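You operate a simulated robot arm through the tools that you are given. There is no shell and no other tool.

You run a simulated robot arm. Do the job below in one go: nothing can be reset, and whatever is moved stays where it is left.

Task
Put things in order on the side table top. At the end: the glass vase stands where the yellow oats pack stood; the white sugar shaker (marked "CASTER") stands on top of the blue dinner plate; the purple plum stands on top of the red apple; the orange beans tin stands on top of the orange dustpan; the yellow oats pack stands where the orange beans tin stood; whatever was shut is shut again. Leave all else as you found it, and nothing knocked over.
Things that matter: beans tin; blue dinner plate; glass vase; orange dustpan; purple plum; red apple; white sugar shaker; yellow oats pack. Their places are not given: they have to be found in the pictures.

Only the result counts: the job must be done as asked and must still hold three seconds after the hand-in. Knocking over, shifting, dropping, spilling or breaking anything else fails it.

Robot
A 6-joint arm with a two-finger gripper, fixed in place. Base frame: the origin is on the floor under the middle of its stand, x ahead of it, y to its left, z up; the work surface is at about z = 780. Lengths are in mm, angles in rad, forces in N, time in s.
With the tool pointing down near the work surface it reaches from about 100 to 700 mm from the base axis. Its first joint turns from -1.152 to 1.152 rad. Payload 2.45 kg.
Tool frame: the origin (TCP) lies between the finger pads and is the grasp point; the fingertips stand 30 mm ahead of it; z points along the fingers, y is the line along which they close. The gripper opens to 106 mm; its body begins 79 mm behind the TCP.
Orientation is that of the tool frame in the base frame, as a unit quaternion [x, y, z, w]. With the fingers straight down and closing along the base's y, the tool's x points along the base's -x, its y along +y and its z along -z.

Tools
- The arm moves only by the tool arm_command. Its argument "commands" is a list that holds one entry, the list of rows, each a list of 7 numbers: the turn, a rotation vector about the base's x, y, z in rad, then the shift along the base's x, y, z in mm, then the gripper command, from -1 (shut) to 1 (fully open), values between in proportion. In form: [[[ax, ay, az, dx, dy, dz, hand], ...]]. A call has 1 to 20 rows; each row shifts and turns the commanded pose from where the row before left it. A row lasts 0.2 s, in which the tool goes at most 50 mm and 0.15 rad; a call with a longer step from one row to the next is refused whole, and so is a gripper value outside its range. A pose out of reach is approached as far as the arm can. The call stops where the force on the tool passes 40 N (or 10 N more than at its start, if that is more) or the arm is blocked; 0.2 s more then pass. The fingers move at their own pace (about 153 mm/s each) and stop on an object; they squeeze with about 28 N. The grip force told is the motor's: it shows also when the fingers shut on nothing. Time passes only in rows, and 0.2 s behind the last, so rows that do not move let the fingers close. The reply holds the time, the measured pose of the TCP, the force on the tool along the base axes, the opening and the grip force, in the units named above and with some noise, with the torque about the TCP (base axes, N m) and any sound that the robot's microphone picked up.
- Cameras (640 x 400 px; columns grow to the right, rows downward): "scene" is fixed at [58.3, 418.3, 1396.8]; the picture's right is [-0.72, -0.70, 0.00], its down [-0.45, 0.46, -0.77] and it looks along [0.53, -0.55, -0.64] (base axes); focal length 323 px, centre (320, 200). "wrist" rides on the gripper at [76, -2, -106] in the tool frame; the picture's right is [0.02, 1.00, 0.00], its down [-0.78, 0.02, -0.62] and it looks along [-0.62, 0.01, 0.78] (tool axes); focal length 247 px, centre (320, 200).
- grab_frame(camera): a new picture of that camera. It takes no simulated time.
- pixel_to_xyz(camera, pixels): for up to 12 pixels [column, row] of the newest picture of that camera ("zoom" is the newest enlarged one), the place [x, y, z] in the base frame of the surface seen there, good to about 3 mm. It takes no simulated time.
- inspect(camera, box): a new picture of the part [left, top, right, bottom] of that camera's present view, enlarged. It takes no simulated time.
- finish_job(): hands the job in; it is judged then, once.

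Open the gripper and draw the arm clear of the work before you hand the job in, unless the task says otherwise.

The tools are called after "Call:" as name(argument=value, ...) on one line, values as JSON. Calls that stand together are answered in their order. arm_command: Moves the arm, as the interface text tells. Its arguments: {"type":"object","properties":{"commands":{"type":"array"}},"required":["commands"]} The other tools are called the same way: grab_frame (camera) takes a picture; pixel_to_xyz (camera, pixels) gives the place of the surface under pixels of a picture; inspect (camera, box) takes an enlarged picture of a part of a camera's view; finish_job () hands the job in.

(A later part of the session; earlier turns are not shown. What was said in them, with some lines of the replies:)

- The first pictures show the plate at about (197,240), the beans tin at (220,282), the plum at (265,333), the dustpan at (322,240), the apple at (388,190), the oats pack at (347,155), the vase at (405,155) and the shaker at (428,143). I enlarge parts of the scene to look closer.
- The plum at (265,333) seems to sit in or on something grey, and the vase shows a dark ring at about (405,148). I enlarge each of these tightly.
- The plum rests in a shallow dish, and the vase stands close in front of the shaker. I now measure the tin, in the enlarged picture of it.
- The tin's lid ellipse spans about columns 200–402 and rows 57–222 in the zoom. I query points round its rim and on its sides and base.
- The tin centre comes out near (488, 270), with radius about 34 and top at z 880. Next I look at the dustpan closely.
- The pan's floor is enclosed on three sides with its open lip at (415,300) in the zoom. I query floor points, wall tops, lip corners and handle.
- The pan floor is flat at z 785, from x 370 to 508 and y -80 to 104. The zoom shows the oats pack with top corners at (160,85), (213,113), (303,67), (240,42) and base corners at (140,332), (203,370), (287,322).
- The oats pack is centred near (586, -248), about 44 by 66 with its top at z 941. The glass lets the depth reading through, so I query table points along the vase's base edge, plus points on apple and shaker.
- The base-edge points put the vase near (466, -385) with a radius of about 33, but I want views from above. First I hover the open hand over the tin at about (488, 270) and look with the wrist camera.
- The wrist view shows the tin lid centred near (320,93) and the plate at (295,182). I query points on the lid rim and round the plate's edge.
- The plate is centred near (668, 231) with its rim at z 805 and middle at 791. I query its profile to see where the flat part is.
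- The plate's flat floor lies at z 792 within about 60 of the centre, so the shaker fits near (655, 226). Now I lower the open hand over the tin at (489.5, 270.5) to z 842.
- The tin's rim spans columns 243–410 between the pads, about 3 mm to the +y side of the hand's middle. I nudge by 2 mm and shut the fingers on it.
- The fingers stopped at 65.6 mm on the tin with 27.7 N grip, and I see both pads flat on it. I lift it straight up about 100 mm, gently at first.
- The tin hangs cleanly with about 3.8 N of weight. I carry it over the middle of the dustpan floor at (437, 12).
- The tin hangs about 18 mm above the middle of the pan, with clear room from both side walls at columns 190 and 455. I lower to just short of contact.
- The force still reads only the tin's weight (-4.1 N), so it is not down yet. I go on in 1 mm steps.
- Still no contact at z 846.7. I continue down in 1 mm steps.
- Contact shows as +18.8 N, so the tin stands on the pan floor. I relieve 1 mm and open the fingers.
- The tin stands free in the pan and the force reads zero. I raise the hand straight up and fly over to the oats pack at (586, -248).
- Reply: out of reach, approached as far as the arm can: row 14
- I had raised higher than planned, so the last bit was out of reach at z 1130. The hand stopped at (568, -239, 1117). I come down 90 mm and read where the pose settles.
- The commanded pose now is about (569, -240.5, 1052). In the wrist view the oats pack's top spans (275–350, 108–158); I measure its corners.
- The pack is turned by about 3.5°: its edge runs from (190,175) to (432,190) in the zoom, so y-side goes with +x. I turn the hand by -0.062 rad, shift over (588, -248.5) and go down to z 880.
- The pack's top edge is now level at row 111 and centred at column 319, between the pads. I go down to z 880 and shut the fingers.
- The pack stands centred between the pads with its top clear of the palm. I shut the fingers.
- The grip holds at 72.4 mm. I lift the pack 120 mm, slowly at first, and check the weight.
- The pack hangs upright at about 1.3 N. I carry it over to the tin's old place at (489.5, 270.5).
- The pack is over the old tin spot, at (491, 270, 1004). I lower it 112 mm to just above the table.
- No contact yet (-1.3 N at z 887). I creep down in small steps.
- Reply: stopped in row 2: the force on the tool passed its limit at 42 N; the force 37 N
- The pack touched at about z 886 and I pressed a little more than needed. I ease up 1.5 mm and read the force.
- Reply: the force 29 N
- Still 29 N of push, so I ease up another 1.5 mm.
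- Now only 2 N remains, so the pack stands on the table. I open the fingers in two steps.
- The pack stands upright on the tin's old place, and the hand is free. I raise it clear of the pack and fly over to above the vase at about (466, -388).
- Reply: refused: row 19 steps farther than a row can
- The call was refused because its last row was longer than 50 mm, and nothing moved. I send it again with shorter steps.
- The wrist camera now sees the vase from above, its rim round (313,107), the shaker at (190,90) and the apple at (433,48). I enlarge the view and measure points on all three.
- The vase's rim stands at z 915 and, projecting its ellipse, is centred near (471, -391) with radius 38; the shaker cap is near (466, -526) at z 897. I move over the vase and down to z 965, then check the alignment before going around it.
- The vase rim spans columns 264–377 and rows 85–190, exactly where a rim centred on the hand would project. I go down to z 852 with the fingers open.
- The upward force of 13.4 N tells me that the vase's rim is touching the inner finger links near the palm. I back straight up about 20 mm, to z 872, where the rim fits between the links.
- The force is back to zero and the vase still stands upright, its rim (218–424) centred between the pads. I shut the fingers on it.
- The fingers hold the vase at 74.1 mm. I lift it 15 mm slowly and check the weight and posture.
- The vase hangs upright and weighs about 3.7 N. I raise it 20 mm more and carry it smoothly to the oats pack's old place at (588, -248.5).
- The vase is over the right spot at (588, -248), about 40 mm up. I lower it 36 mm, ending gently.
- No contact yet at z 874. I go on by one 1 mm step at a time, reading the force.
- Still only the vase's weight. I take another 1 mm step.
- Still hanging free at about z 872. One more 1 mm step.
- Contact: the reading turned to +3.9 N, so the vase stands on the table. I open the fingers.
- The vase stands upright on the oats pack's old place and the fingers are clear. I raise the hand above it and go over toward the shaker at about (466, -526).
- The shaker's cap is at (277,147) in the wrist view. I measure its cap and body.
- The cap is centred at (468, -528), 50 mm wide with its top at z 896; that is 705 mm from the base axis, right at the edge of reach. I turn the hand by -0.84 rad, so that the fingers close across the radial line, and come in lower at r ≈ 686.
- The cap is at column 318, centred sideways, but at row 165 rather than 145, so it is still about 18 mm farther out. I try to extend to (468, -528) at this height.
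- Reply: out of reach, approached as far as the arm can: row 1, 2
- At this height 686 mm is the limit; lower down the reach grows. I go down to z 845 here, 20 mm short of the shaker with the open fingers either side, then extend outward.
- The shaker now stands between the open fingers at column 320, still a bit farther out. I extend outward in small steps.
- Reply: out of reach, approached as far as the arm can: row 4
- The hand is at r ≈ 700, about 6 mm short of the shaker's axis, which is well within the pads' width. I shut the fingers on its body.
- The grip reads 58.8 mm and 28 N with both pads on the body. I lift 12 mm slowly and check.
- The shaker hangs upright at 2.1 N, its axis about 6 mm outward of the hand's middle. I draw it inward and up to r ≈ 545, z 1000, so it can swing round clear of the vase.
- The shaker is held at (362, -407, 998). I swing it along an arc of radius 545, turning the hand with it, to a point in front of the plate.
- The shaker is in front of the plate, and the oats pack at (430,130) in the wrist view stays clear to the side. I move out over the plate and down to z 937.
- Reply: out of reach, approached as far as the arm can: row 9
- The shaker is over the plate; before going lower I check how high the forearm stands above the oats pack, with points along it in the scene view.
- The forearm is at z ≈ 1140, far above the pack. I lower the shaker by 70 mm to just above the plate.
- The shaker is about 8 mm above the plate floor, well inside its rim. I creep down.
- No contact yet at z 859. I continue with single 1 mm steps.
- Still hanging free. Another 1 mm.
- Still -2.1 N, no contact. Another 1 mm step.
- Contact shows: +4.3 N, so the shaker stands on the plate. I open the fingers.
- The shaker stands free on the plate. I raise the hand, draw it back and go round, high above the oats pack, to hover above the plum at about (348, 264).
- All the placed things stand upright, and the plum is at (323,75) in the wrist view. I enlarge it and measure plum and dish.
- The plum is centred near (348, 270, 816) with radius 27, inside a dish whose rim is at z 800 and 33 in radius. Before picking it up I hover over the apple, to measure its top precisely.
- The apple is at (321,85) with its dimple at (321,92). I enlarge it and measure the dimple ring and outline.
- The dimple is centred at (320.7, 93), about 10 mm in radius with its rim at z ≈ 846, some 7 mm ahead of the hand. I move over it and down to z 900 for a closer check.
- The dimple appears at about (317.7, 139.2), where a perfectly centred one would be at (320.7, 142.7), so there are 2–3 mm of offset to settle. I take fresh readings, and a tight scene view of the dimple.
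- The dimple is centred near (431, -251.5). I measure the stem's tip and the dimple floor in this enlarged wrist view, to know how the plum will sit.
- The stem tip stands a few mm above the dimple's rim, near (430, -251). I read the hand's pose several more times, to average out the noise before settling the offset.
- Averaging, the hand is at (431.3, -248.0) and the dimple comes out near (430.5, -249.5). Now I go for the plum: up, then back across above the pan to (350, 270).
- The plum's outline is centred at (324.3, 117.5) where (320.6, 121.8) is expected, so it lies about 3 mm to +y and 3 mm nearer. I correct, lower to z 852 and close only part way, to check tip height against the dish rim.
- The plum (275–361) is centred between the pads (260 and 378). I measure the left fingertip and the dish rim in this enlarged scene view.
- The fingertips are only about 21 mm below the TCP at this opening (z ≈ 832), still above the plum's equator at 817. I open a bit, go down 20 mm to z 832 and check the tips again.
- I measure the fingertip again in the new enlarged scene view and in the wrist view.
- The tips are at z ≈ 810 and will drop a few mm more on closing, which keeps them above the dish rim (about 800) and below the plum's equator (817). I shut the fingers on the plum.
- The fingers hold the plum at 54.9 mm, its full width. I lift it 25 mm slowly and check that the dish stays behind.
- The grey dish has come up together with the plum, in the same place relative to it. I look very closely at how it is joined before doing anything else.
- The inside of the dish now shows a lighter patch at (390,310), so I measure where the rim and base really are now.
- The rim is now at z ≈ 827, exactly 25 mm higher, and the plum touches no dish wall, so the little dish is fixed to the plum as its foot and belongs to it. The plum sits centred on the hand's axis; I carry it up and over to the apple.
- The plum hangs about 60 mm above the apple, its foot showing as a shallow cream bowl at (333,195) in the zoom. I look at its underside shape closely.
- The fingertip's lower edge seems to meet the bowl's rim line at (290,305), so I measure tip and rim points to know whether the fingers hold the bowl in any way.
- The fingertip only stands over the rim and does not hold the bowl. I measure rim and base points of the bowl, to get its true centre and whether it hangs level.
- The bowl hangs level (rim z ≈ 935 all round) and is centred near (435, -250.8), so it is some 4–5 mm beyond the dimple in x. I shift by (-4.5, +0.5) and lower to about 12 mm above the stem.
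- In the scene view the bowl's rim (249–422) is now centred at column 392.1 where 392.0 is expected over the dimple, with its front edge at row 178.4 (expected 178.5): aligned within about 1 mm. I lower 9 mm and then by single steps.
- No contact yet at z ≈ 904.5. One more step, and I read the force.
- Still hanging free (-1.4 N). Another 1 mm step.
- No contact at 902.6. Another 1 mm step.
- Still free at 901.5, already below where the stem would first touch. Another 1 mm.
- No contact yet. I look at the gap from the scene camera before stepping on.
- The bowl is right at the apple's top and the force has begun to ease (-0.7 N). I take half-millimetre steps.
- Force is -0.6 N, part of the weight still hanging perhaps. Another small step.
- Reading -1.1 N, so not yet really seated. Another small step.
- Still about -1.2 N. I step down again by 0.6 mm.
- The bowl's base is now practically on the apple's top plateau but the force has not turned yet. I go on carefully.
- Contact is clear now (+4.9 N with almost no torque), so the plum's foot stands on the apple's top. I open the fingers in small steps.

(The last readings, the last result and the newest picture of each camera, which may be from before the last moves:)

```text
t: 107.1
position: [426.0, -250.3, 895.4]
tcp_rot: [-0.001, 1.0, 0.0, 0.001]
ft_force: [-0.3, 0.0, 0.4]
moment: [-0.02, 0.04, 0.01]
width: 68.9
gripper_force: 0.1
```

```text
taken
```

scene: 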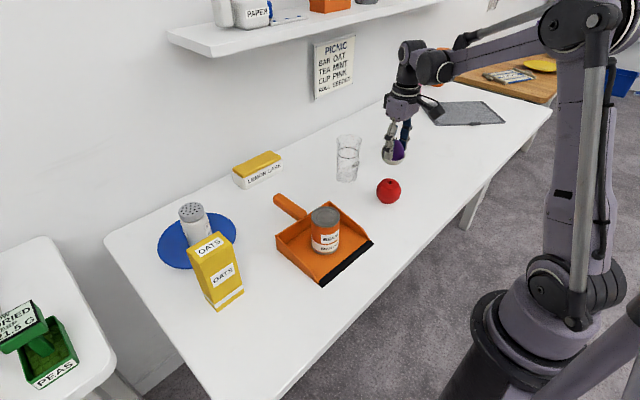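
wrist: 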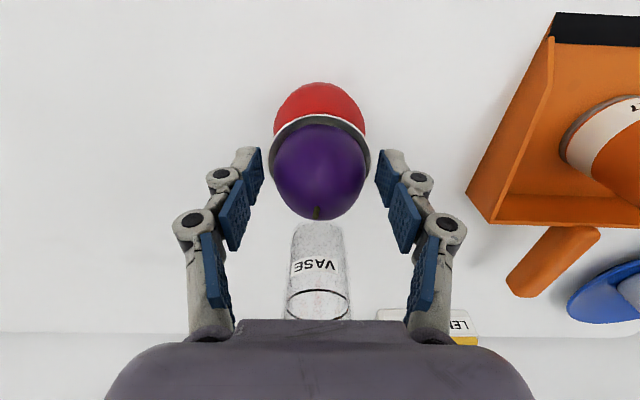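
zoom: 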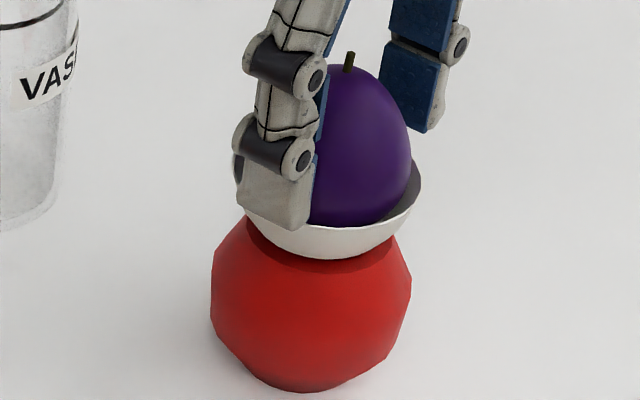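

The plum stands on the apple by itself, upright with the fingers off it. I open fully and raise the hand straight up.

Call:
arm_command(commands=[[[0, 0, 0, 0, 0, 0, 0.6], [0, 0, 0, 0, 0, 0, 1], [0, 0, 0, 0, 0, 0, 1], [0, 0, 0, 0, 0, 10, 1], [0, 0, 0, 0, 0, 25, 1], [0, 0, 0, 0, 0, 35, 1], [0, 0, 0, 0, 0, 40, 1], [0, 0, 0, 0, 0, 35, 1], [0, 0, 0, 0, 0, 0, 1]]])

Call:
inspect(camera="scene", box=[370, 155, 410, 205])

Call:
grab_frame(camera="wrist")

Call:
grab_frame(camera="scene")

```text
t: 109.1
position: [424.9, -248.1, 1037.7]
tcp_rot: [0.0, 1.0, -0.001, 0.001]
ft_force: [0.1, -0.3, -0.2]
moment: [-0.03, 0.02, -0.01]
width: 106.0
gripper_force: 0.0
```

```text
8.00 times, centred on (390, 180) of scene
```

zoom: 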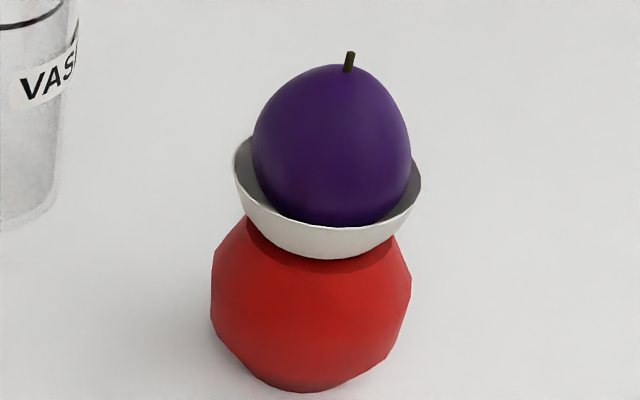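

```text
taken
```

wrist: 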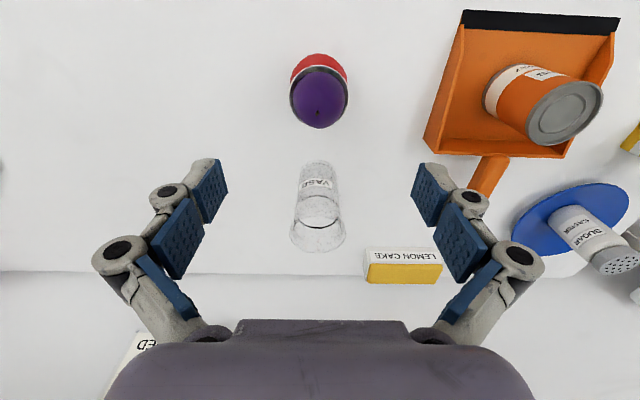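

```text
taken
```

scene: 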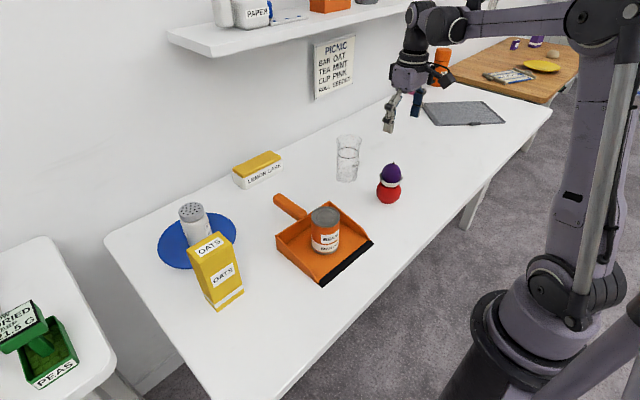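

All five placements look right: the plum stands on the apple, the vase, tin, shaker and oats pack stand upright. I verify the oats pack's and the vase's positions with measurements before drawing away.

Call:
pixel_to_xyz(camera="scene", pixels=[[210, 243], [203, 243], [218, 238], [208, 308], [243, 290], [347, 181], [338, 178], [357, 178], [324, 212], [192, 210], [390, 170], [388, 190]])

Call:
inspect(camera="scene", box=[150, 190, 260, 320])

Call:
inspect(camera="scene", box=[320, 120, 410, 210])

```text
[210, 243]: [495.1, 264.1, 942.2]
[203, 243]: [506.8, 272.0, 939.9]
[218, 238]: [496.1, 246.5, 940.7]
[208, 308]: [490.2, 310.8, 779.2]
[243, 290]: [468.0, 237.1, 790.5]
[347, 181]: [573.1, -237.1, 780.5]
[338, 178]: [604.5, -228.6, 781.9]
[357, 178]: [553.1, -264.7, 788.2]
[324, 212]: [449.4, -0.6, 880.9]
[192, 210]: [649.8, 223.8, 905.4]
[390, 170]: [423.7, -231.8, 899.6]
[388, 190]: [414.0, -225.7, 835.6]
```

```text
3.08 times, centred on (205, 255) of scene
```

zoom: 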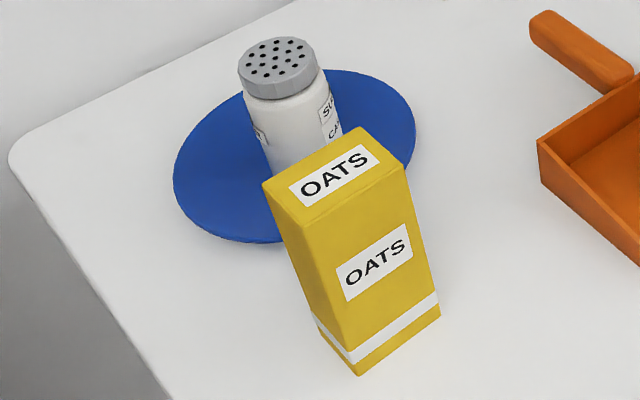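

```text
4.44 times, centred on (365, 165) of scene
```

zoom: 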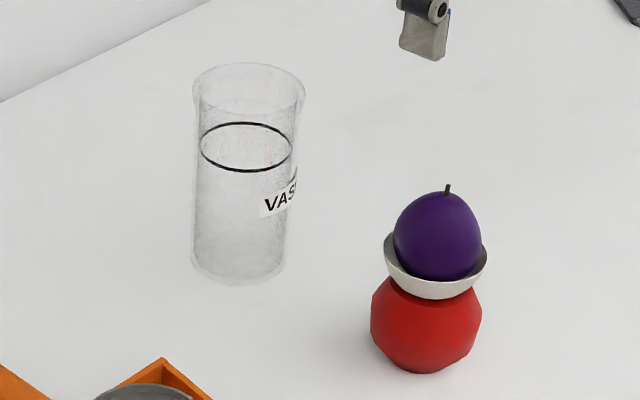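

Everything stands upright where it should. I draw the hand up and back toward the base, away from the things, and let some time pass to see that all stays put.

Call:
arm_command(commands=[[[0, 0, 0, 0, 0, 25, 1], [0, 0, 0, 0, 0, 25, 1], [0, 0, 0, -15, 25, 0, 1], [0, 0, 0, -20, 30, 0, 1], [0, 0, 0, -20, 30, 0, 1], [0, 0, 0, -20, 30, 0, 1], [0, 0, 0, -15, 20, 0, 1], [0, 0, 0, 0, 0, 0, 1], [0, 0, 0, 0, 0, 0, 1], [0, 0, 0, 0, 0, 0, 1], [0, 0, 0, 0, 0, 0, 1], [0, 0, 0, 0, 0, 0, 1], [0, 0, 0, 0, 0, 0, 1], [0, 0, 0, 0, 0, 0, 1], [0, 0, 0, 0, 0, 0, 1], [0, 0, 0, 0, 0, 0, 1], [0, 0, 0, 0, 0, 0, 1], [0, 0, 0, 0, 0, 0, 1], [0, 0, 0, 0, 0, 0, 1]]])

Call:
grab_frame(camera="scene")

Call:
inspect(camera="scene", box=[320, 120, 410, 210])

Call:
inspect(camera="scene", box=[230, 300, 310, 370])

```text
t: 113.1
position: [337.3, -113.5, 1092.1]
tcp_rot: [-0.001, 1.0, 0.0, 0.001]
ft_force: [0.2, -0.7, -0.8]
moment: [0.04, -0.01, -0.02]
width: 105.9
gripper_force: 0.0
```

```text
taken
```

scene: 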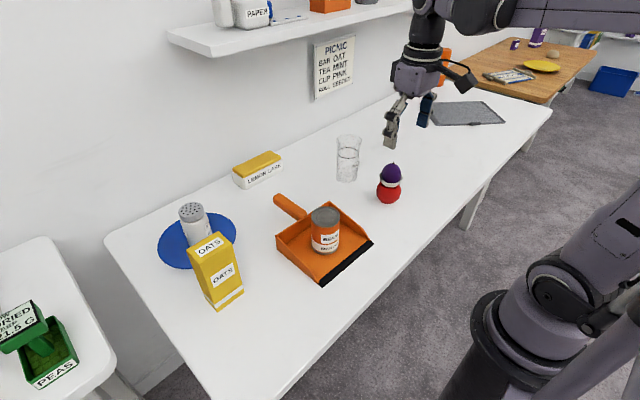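

```text
4.44 times, centred on (365, 165) of scene
```

zoom: 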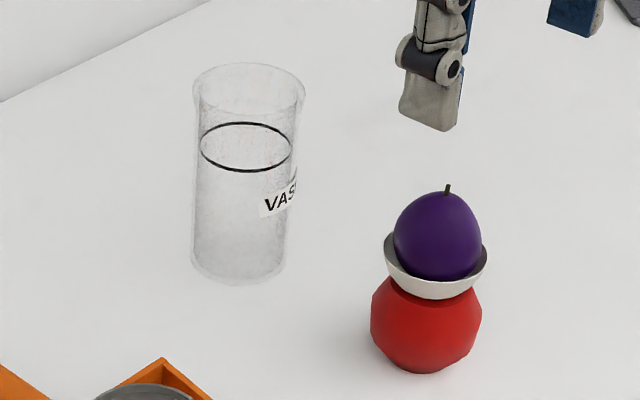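

```text
5.71 times, centred on (270, 335) of scene
```

zoom: 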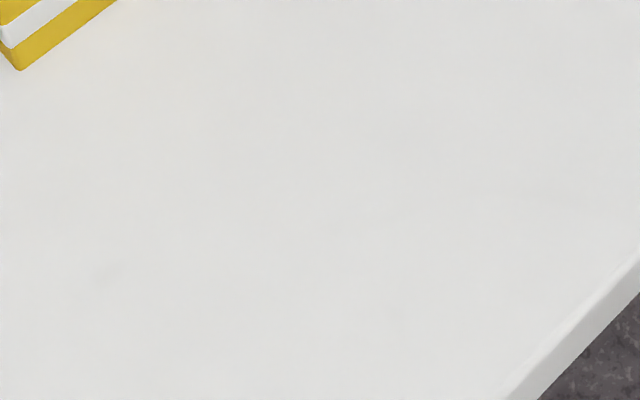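

After more than two seconds nothing has moved: the vase, tin, shaker, oats pack and the plum on the apple all stand. The hand is open and clear, so I hand the job in.

Call:
finish_job()

```text
The job is handed in.
```

I moved all five things to where you asked and handed the job in. Everything was still standing more than two seconds after the last move, when I handed in. I have not been told the verdict.

- **Orange beans tin:** stands on the floor of the orange dustpan, near its middle.
- **Yellow oats pack:** stands where the beans tin stood.
- **Glass vase:** stands where the oats pack stood. On my first try to grip it, its rim touched the inside of the fingers lightly; it stayed upright and I saw no damage.
- **White sugar shaker:** stands on the flat part of the blue dinner plate, slightly off centre towards the robot.
- **Purple plum:** stands on top of the red apple, together with a small cream bowl.

**The bowl:** the plum sat in this bowl at the start. When I lifted the plum the bowl rose with it, although the fingers were not holding it. I took it to be part of the plum. If it was meant to stay on the table, that part of the job is wrong.

I opened nothing, so nothing needed shutting. The hand was open and clear of the table at the end.
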